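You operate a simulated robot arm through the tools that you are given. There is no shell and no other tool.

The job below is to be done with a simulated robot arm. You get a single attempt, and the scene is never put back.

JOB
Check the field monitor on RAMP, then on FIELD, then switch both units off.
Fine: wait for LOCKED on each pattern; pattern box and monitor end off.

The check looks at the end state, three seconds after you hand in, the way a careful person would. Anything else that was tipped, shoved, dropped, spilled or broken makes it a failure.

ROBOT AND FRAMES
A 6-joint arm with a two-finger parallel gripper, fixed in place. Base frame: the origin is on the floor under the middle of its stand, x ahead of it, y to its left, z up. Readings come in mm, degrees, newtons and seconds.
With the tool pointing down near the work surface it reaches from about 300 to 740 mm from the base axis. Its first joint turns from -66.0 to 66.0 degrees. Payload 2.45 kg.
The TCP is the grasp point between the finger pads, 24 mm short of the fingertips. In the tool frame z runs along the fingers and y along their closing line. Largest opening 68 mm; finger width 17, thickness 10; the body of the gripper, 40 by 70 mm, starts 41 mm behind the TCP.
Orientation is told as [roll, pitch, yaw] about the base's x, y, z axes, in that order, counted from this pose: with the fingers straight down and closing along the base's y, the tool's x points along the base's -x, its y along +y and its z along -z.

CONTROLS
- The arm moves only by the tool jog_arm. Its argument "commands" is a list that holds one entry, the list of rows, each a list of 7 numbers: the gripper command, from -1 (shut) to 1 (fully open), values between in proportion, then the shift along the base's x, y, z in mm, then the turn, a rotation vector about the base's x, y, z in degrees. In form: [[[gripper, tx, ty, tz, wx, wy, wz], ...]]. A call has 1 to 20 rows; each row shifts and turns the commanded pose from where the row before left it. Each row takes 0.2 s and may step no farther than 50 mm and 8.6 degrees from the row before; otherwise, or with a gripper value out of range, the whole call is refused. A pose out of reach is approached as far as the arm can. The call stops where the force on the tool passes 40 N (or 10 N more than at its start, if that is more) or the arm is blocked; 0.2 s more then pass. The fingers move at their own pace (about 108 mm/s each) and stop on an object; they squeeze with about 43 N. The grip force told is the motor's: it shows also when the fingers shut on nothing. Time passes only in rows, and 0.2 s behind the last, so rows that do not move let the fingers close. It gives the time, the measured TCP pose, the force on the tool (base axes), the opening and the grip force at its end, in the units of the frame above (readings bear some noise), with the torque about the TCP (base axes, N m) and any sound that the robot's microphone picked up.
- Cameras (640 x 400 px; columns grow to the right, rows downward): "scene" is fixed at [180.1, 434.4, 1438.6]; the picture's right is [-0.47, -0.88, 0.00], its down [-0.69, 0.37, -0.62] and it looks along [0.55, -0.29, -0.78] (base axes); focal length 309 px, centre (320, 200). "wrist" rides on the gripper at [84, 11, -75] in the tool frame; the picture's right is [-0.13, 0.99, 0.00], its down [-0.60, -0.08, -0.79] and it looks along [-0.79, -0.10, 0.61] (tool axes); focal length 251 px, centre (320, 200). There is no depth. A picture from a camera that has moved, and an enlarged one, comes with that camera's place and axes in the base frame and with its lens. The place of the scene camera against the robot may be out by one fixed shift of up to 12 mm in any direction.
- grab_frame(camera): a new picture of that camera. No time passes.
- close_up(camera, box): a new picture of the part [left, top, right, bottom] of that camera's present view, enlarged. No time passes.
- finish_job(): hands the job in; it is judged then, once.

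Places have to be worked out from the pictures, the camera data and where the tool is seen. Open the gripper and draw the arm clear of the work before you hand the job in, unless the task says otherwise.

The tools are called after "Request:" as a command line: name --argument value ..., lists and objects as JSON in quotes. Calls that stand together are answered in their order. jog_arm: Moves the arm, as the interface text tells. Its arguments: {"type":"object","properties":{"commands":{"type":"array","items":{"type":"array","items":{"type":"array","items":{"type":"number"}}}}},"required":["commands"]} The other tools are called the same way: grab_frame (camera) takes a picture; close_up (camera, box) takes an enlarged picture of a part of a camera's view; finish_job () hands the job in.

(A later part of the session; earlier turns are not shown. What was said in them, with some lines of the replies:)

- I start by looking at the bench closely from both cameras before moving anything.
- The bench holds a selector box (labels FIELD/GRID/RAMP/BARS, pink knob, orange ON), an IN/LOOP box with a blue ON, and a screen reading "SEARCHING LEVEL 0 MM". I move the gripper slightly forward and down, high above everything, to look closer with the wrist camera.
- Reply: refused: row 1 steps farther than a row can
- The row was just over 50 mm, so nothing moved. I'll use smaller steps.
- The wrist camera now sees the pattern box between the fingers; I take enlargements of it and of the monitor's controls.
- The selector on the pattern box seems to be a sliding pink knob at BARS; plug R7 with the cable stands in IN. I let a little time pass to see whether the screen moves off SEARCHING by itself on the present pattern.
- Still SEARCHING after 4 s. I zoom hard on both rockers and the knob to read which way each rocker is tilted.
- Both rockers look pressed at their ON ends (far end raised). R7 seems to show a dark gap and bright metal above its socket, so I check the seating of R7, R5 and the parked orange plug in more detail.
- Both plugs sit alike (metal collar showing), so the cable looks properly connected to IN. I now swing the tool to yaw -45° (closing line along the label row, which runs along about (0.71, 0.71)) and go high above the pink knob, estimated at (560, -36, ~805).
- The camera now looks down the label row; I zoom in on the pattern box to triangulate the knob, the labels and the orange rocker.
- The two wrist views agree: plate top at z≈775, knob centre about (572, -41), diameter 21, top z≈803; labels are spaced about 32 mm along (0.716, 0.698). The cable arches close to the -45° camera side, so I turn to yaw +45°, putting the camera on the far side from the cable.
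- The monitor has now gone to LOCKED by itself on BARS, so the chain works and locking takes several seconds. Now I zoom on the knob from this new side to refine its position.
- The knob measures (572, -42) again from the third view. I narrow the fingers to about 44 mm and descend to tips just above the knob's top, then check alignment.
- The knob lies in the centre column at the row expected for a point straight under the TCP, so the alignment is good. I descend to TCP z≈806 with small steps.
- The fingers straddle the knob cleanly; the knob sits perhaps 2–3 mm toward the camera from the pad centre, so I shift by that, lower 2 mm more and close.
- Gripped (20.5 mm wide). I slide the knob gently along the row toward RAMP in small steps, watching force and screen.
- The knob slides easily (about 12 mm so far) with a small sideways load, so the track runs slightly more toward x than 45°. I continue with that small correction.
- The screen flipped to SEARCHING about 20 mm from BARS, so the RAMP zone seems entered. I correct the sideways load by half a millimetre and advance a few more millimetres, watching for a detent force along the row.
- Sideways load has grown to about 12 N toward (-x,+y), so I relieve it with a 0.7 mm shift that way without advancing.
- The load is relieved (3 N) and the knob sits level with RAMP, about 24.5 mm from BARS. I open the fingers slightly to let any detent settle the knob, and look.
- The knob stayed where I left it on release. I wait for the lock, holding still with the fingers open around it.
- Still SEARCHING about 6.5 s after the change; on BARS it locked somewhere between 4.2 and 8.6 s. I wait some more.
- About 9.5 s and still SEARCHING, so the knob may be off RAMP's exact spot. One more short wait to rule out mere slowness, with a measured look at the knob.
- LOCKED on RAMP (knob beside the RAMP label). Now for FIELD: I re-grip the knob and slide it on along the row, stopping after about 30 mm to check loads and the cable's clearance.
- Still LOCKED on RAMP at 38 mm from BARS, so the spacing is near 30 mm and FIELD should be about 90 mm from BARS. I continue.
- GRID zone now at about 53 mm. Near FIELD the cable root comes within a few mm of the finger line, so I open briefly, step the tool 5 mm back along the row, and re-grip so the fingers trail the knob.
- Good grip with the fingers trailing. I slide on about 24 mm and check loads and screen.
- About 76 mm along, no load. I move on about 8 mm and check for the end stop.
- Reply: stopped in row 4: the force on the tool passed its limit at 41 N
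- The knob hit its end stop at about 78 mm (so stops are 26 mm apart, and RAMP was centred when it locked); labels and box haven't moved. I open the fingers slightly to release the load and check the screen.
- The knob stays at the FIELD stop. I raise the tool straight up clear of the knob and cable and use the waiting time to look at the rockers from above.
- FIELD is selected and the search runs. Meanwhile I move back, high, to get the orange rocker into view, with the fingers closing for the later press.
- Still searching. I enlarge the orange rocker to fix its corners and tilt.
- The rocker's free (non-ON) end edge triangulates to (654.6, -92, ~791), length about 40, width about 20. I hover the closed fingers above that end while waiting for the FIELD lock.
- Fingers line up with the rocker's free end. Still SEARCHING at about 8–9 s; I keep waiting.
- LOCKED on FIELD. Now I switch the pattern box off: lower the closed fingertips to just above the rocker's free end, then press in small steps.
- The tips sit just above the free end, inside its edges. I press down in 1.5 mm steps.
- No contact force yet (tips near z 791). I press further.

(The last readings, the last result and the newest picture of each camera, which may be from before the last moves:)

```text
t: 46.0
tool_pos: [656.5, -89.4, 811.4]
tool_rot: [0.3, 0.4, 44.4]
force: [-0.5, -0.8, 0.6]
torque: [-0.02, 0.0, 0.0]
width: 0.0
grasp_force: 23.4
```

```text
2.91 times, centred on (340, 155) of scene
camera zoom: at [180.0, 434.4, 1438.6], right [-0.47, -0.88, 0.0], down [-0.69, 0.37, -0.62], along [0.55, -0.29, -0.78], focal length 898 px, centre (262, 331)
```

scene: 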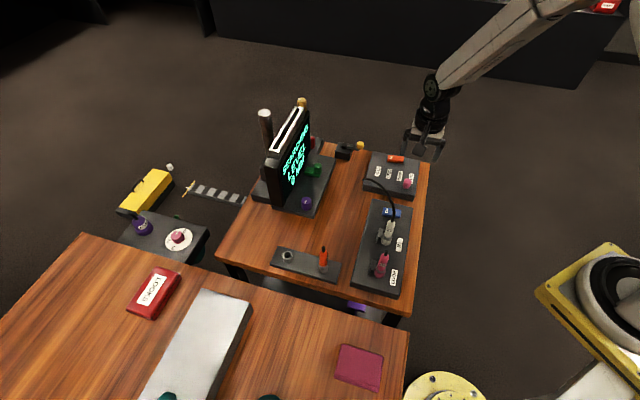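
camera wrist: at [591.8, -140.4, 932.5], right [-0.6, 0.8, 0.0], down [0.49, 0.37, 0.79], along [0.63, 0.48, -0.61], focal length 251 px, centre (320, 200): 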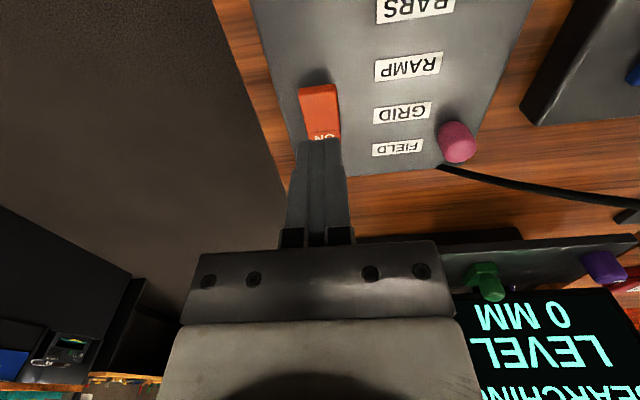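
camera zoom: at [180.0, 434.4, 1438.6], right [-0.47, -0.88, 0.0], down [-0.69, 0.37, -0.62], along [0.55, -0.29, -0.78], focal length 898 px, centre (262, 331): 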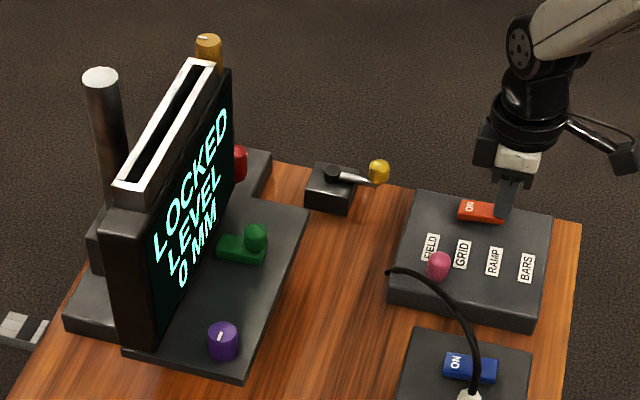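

The rocker end is starting to go down under the fingertips, with little force. I press on a bit more.

Request:
jog_arm --commands '[[[-1, 0, 0, -1.5, 0, 0, 0], [-1, 0, 0, -1.5, 0, 0, 0], [-1, 0, 0, -1, 0, 0, 0], [-1, 0, 0, 0, 0, 0, 0]]]'

Request:
close_up --camera "scene" --box '[370, 130, 440, 190]'

Request:
close_up --camera "scene" --box '[230, 90, 450, 220]'

```text
t: 47.0
tool_pos: [656.7, -89.5, 807.9]
tool_rot: [0.1, 0.4, 44.3]
force: [-1.9, 0.1, 3.2]
torque: [-0.01, 0.0, 0.01]
width: 0.0
grasp_force: 23.3
```

```text
6.67 times, centred on (405, 160) of scene
camera zoom: at [180.0, 434.4, 1438.6], right [-0.47, -0.88, 0.0], down [-0.69, 0.37, -0.62], along [0.55, -0.29, -0.78], focal length 2058 px, centre (-247, 467)
```

zoom: 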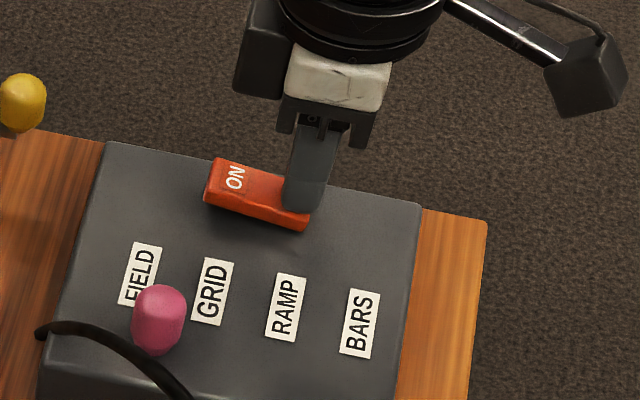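

```text
2.91 times, centred on (340, 155) of scene
camera zoom: at [180.0, 434.4, 1438.6], right [-0.47, -0.88, 0.0], down [-0.69, 0.37, -0.62], along [0.55, -0.29, -0.78], focal length 898 px, centre (262, 331)
```

zoom: 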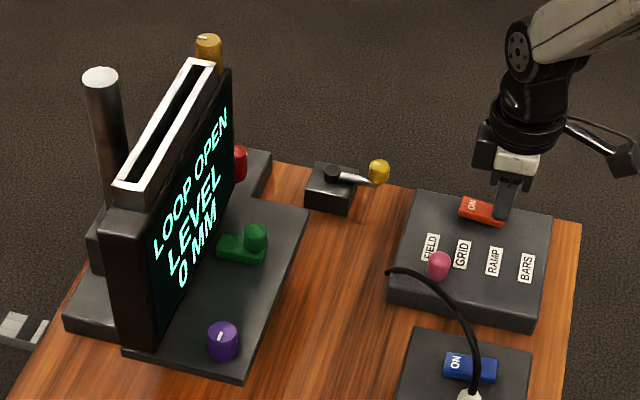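

The rocker flipped (ON end now up) and the screen says LOOP OPEN: the pattern box has gone off. I lift away and check that it stays.

Request:
jog_arm --commands '[[[-1, 0, 0, 8, 0, 0, 0], [-1, 0, 0, 15, 0, 0, 0], [-1, 0, 0, 25, 0, 0, 0], [-1, 0, 0, 30, 0, 0, 0], [-1, 0, 0, 30, 0, 0, 0], [-1, 0, 0, 0, 0, 0, 0]]]'

Request:
close_up --camera "scene" --box '[370, 130, 440, 190]'

Request:
close_up --camera "scene" --box '[230, 90, 450, 220]'

Request:
grab_frame --camera "wrist"

```text
t: 48.4
tool_pos: [657.5, -91.2, 916.7]
tool_rot: [0.2, 0.4, 44.4]
force: [0.1, 0.6, -0.1]
torque: [0.02, 0.0, 0.01]
width: 0.1
grasp_force: 23.8
```

```text
6.67 times, centred on (405, 160) of scene
camera zoom: at [180.1, 434.4, 1438.6], right [-0.47, -0.88, 0.0], down [-0.69, 0.37, -0.62], along [0.55, -0.29, -0.78], focal length 2058 px, centre (-247, 467)
```

zoom: 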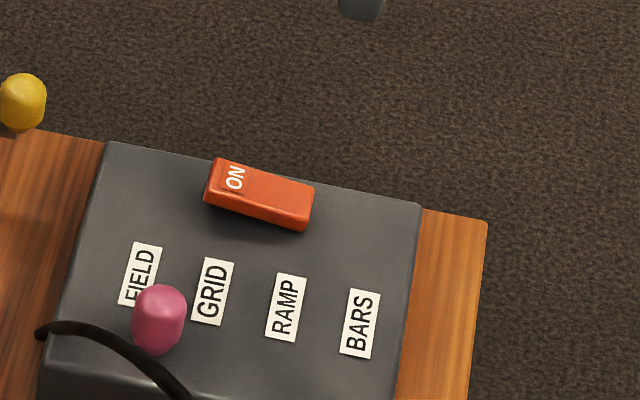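

```text
2.91 times, centred on (340, 155) of scene
camera zoom: at [180.1, 434.4, 1438.6], right [-0.47, -0.88, 0.0], down [-0.69, 0.37, -0.62], along [0.55, -0.29, -0.78], focal length 898 px, centre (262, 331)
```

zoom: 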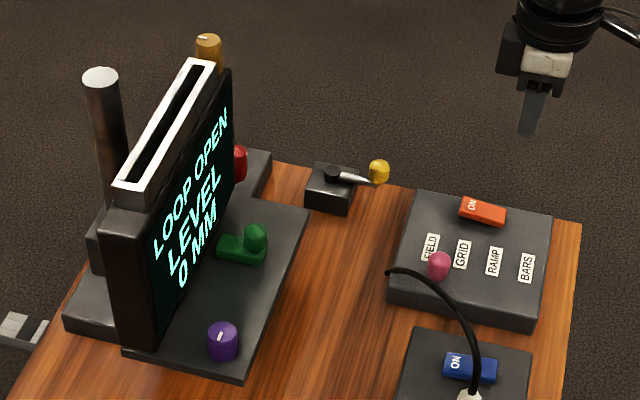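

```text
taken
camera wrist: at [591.4, -141.5, 993.0], right [-0.6, 0.8, 0.0], down [0.49, 0.37, 0.79], along [0.63, 0.48, -0.62], focal length 251 px, centre (320, 200)
```

wrist: 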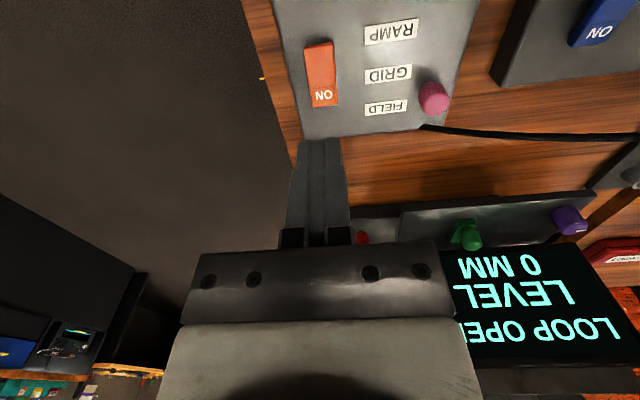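

The pattern box stays off. Next the blue rocker: its free (non-ON) end edge works out at (499, 39.5, ~785) and the cable passes about 45–55 mm from it in +y at z≈885–895, so I'll lean the tool back toward -y when pressing. First I go there high up and tilt 24° about x.

Request:
jog_arm --commands '[[[-1, -31.2, 27.1, 2, 0, 0, 0], [-1, -31.2, 27.1, 2, 0, 0, 0], [-1, -31.2, 27.1, 2, 0, 0, 0], [-1, -31.2, 25, 2, 0, 0, 0], [-1, -31.2, 24, 2, 0, 0, 0], [-1, 0, 0, 0, 8, 0, 0], [-1, 0, 0, 0, 8, 0, 0], [-1, 0, 0, 0, 8, 0, 0], [-1, 0, 0, 0, 0, 0, 0]]]'

Request:
grab_frame --camera "wrist"

Request:
close_up --camera "scene" --box '[340, 130, 470, 260]'

```text
t: 50.4
tool_pos: [501.4, 40.9, 925.5]
tool_rot: [17.8, -16.2, 42.0]
force: [-0.1, 0.6, 0.0]
torque: [0.0, -0.01, -0.02]
width: 0.0
grasp_force: 23.9
```

```text
taken
camera wrist: at [435.3, -36.3, 974.3], right [-0.6, 0.73, 0.33], down [0.49, 0.01, 0.87], along [0.63, 0.69, -0.37], focal length 251 px, centre (320, 200)
```

wrist: 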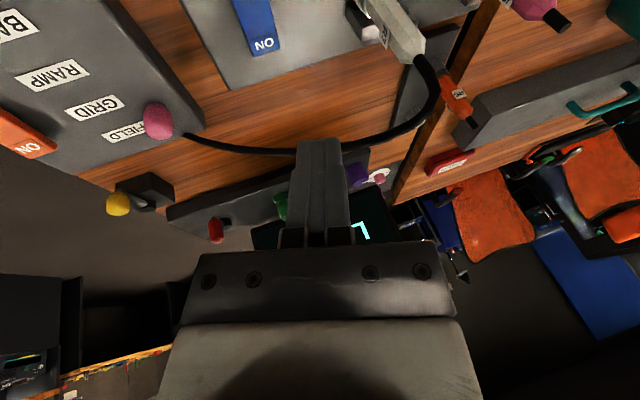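

```text
3.08 times, centred on (405, 195) of scene
camera zoom: at [180.1, 434.4, 1438.6], right [-0.47, -0.88, 0.0], down [-0.69, 0.37, -0.62], along [0.55, -0.29, -0.78], focal length 950 px, centre (58, 215)
```

zoom: 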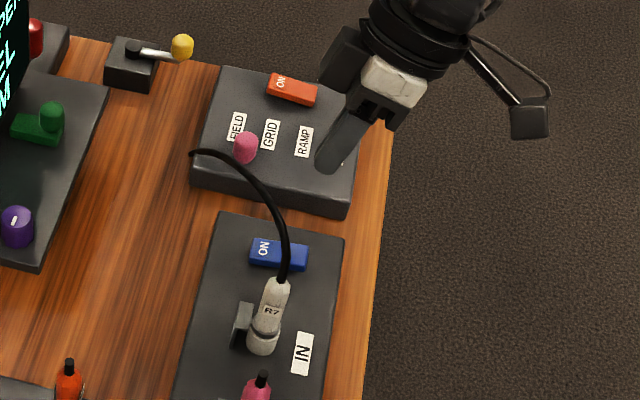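

The tool is leaned back, and the cable points recomputed from this view (about (487, 95, 897) and (509, 85, 890)) stay over 30 mm from the gripper body during the press. I shift to the press spot and descend to about 20 mm above the rocker to verify.

Request:
jog_arm --commands '[[[-1, 0, 3.5, -15, 0, 0, 0], [-1, 0, 0, -20, 0, 0, 0], [-1, 0, 0, -20, 0, 0, 0], [-1, 0, 0, -20, 0, 0, 0], [-1, 0, 0, -15, 0, 0, 0], [-1, 0, 0, 0, 0, 0, 0]]]'

Request:
grab_frame --camera "wrist"

Request:
close_up --camera "scene" --box '[340, 130, 470, 260]'

```text
t: 51.8
tool_pos: [502.1, 43.4, 835.0]
tool_rot: [17.7, -16.2, 42.0]
force: [-0.2, -0.2, -0.2]
torque: [0.01, 0.0, -0.02]
width: 0.0
grasp_force: 23.5
```

```text
taken
camera wrist: at [435.3, -32.7, 884.0], right [-0.6, 0.73, 0.33], down [0.49, 0.02, 0.87], along [0.63, 0.69, -0.37], focal length 251 px, centre (320, 200)
```

wrist: 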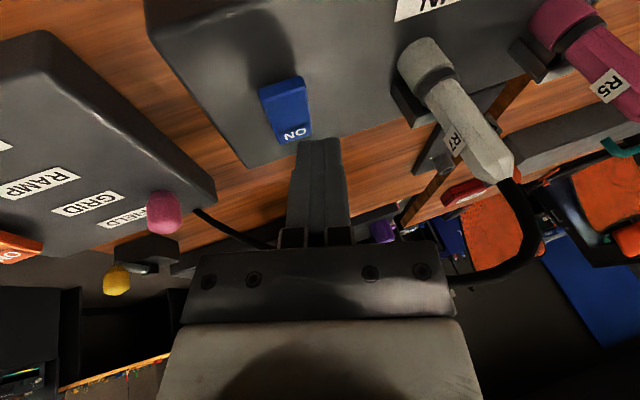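

```text
3.08 times, centred on (405, 195) of scene
camera zoom: at [180.1, 434.4, 1438.6], right [-0.47, -0.88, 0.0], down [-0.69, 0.37, -0.62], along [0.55, -0.29, -0.78], focal length 950 px, centre (58, 215)
```

zoom: 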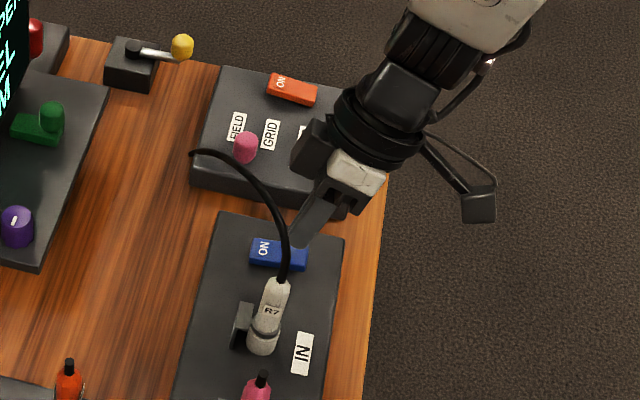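

The predicted touch point falls at pixel (285, 100), centred on the blue rocker's width and about 6 mm inside its free end — just right. I descend to just above contact, then press in small steps.

Request:
jog_arm --commands '[[[-1, 0, 0, -8, 0, 0, 0], [-1, 0, 0, -6, 0, 0, 0], [-1, 0, 0, -4, 0, 0, 0], [-1, 0, 0, 0, 0, 0, 0]]]'

Request:
close_up --camera "wrist" --box '[230, 80, 380, 180]'

Request:
close_up --camera "scene" --box '[360, 180, 430, 240]'

```text
t: 52.8
tool_pos: [500.0, 44.0, 815.3]
tool_rot: [17.8, -16.2, 41.9]
force: [-0.9, -0.2, -1.2]
torque: [-0.01, 0.01, 0.0]
width: 0.1
grasp_force: 23.4
```

```text
4.00 times, centred on (305, 130) of wrist
camera zoom: at [435.5, -32.7, 864.9], right [-0.6, 0.73, 0.33], down [0.49, 0.02, 0.87], along [0.63, 0.69, -0.37], focal length 1006 px, centre (380, 480)
```

zoom: 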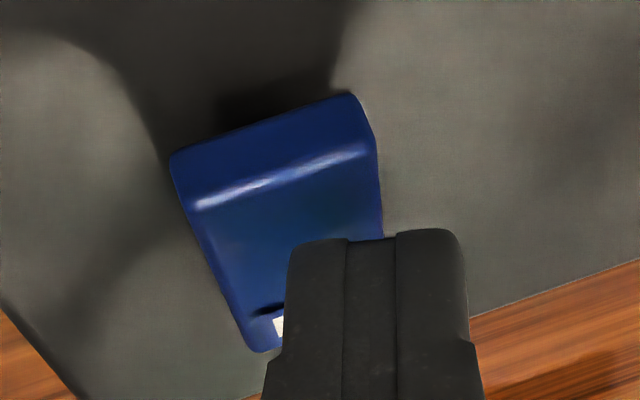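

```text
6.67 times, centred on (395, 210) of scene
camera zoom: at [180.1, 434.4, 1438.6], right [-0.47, -0.88, 0.0], down [-0.69, 0.37, -0.62], along [0.55, -0.29, -0.78], focal length 2058 px, centre (-180, 133)
```

zoom: 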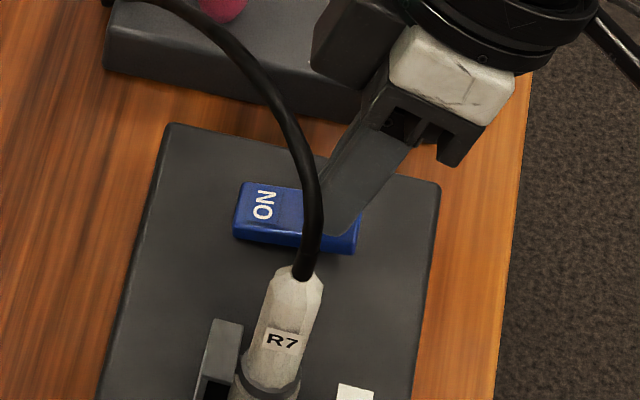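

The tip corner is about 6 mm above the rocker and will land 3–4 mm inside its free end, near mid-width. I press down in small steps.

Request:
jog_arm --commands '[[[-1, 0, 0, -1.5, 0, 0, 0], [-1, 0, 0, -1.5, 0, 0, 0], [-1, 0, 0, -1.5, 0, 0, 0], [-1, 0, 0, -1.5, 0, 0, 0], [-1, 0, 0, 0, 0, 0, 0]]]'

Request:
close_up --camera "wrist" --box '[230, 80, 380, 180]'

Request:
close_up --camera "scene" --box '[230, 90, 450, 240]'

```text
t: 54.0
tool_pos: [501.5, 42.6, 811.2]
tool_rot: [18.0, -16.2, 42.0]
force: [-0.8, 0.4, 0.2]
torque: [0.01, -0.01, 0.03]
width: 0.0
grasp_force: 23.5
```

```text
4.00 times, centred on (305, 130) of wrist
camera zoom: at [435.2, -32.9, 859.9], right [-0.6, 0.73, 0.33], down [0.49, 0.02, 0.87], along [0.63, 0.69, -0.37], focal length 1006 px, centre (380, 480)
```

zoom: 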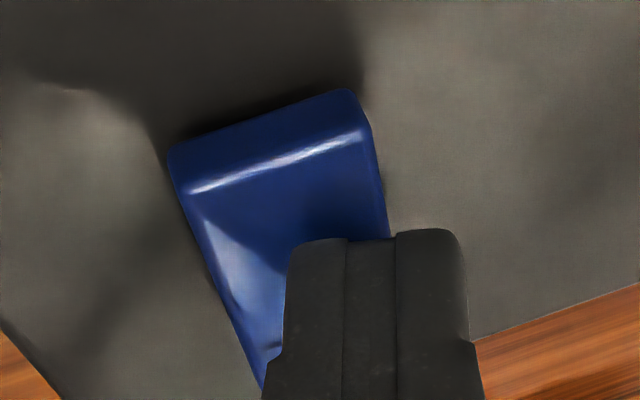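

```text
2.67 times, centred on (340, 165) of scene
camera zoom: at [180.1, 434.4, 1438.6], right [-0.47, -0.88, 0.0], down [-0.69, 0.37, -0.62], along [0.55, -0.29, -0.78], focal length 823 px, centre (267, 293)
```

zoom: 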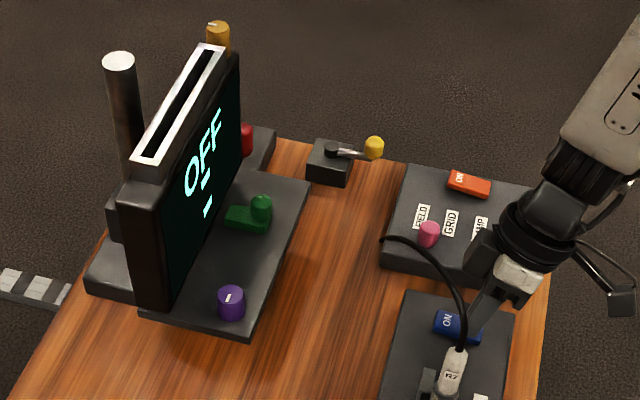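

The screen now reads OFF: the monitor is switched off. I lift straight up, away from the rocker, and check it stays.

Request:
jog_arm --commands '[[[-1, 0, 0, 8, 0, 0, 0], [-1, 0, -2, 15, 0, 0, 0], [-1, 0, -4, 25, 0, 0, 0], [-1, 0, -4, 35, 0, 0, 0], [-1, 0, -4, 40, 0, 0, 0], [-1, 0, 0, 0, 0, 0, 0]]]'

Request:
grab_frame --camera "scene"

Request:
close_up --camera "scene" --box '[230, 90, 450, 240]'

Request:
close_up --camera "scene" --box '[350, 195, 420, 300]'

```text
t: 55.4
tool_pos: [501.1, 31.6, 934.5]
tool_rot: [18.0, -16.1, 41.9]
force: [-0.1, 0.1, -0.2]
torque: [-0.03, 0.0, 0.0]
width: 0.0
grasp_force: 23.5
```

```text
taken
```

scene: 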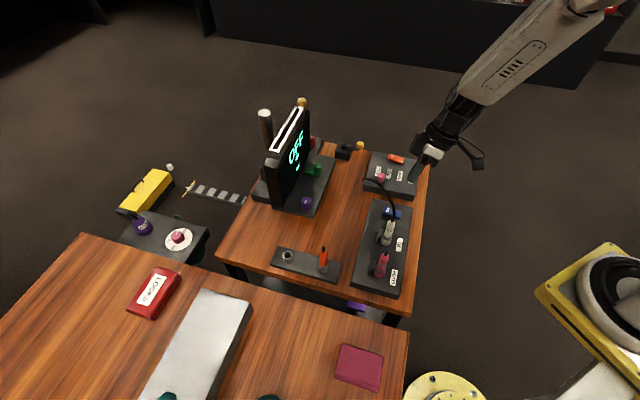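

```text
2.67 times, centred on (340, 165) of scene
camera zoom: at [180.1, 434.4, 1438.6], right [-0.47, -0.88, 0.0], down [-0.69, 0.37, -0.62], along [0.55, -0.29, -0.78], focal length 823 px, centre (267, 293)
```

zoom: 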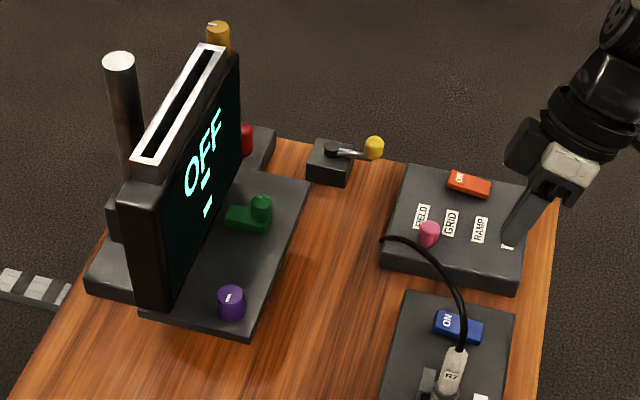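

```text
3.81 times, centred on (385, 248) of scene
camera zoom: at [180.1, 434.4, 1438.6], right [-0.47, -0.88, 0.0], down [-0.69, 0.37, -0.62], along [0.55, -0.29, -0.78], focal length 1176 px, centre (72, 19)
```

zoom: 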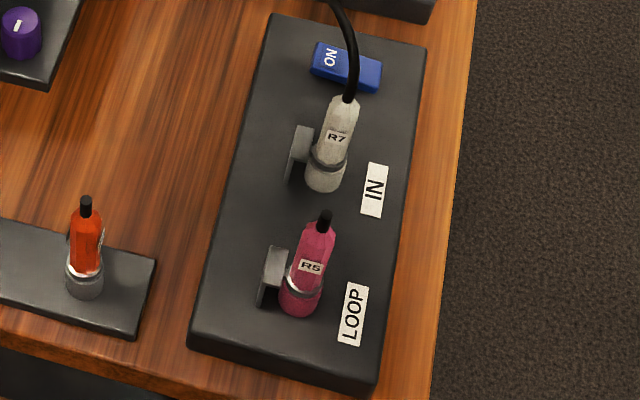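

Both rockers are flipped off (ON ends up), the screen reads OFF, and plugs, cable, and other items look unchanged. I rise, undo the tilt, open the gripper and draw back to the starting area.

Request:
jog_arm --commands '[[[-1, 0, 0, 40, 0, 0, 0], [-1, 0, 0, 40, 0, 0, 0], [-0.5, -10, 0, 30, -8, 0, 0], [0, -20, 0, 15, -8, 0, 0], [0.5, -20, 5, 5, -8, 0, 0], [1, -20, 10, 0, 0, 0, -7.5], [1, -20, 10, 0, 0, 0, -7.5], [1, -10, 6, 0, 0, 0, -7.5], [1, 0, 0, 0, 0, 0, -7.5], [1, 0, 0, 0, 0, 0, -7.5], [1, 0, 0, 0, 0, 0, -7], [1, 0, 0, 0, 0, 0, 0], [1, 0, 0, 0, 0, 0, 0]]]'

Request:
grab_frame --camera "scene"

Request:
close_up --camera "scene" --box '[230, 90, 450, 240]'

Request:
grab_frame --camera "wrist"

```text
t: 58.2
tool_pos: [400.3, 60.7, 1066.2]
tool_rot: [0.3, 0.4, -0.1]
force: [0.6, -0.4, 0.3]
torque: [0.01, -0.01, 0.03]
width: 68.1
grasp_force: 0.1
```

```text
taken
```

scene: 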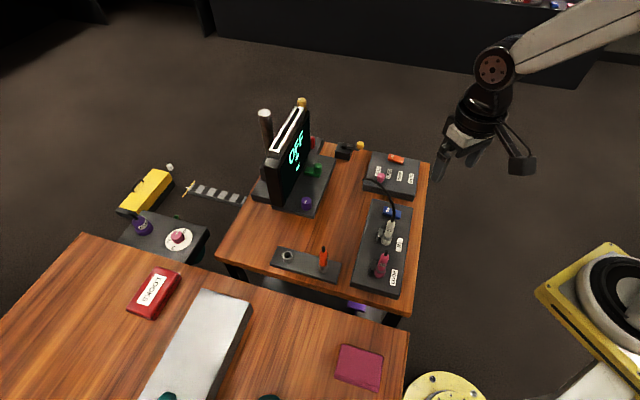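

```text
2.67 times, centred on (340, 165) of scene
camera zoom: at [180.1, 434.4, 1438.6], right [-0.47, -0.88, 0.0], down [-0.69, 0.37, -0.62], along [0.55, -0.29, -0.78], focal length 823 px, centre (267, 293)
```

zoom: 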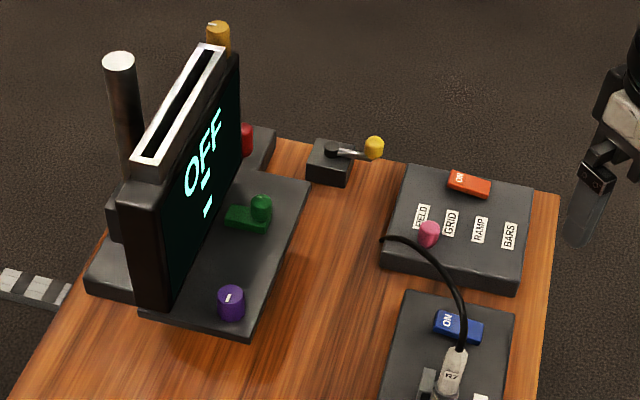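

```text
taken
camera wrist: at [319.0, 72.3, 1140.5], right [0.13, 0.99, 0.0], down [0.61, -0.08, 0.79], along [0.78, -0.1, -0.62], focal length 251 px, centre (320, 200)
```

wrist: 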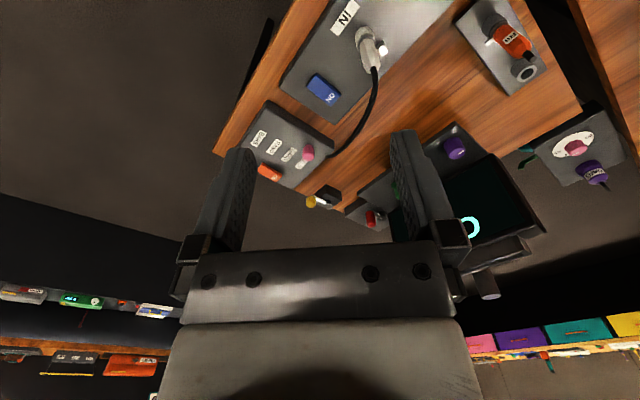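

RAMP and then FIELD each reached LOCKED. Both rockers are now off, the screen reads OFF, and nothing else on the bench has moved. The gripper is open and clear of the work, so I hand the job in.

Request:
finish_job

```text
The job is handed in.
```

The field monitor reached LOCKED on RAMP and then on FIELD. I then switched off both the pattern box and the monitor, and handed the job in.

- **RAMP:** I slid the pattern selector from BARS to RAMP. LOCKED appeared roughly 9 to 12 seconds later.
- **FIELD:** I slid the selector on to FIELD. Near the end it met its stop and the force passed the 40 N limit, so the arm halted. The box and its labels did not shift, and LOCKED appeared about 9 to 12 seconds after the change.
- **Switching off:** I pressed the pattern box's rocker first, and the screen changed to LOOP OPEN. I then pressed the monitor's rocker, and the screen read OFF. Both rockers stayed off.

In the last pictures the plugs, cable and other items look as they were at the start. The selector is left on FIELD. The gripper is open and back near its starting place.
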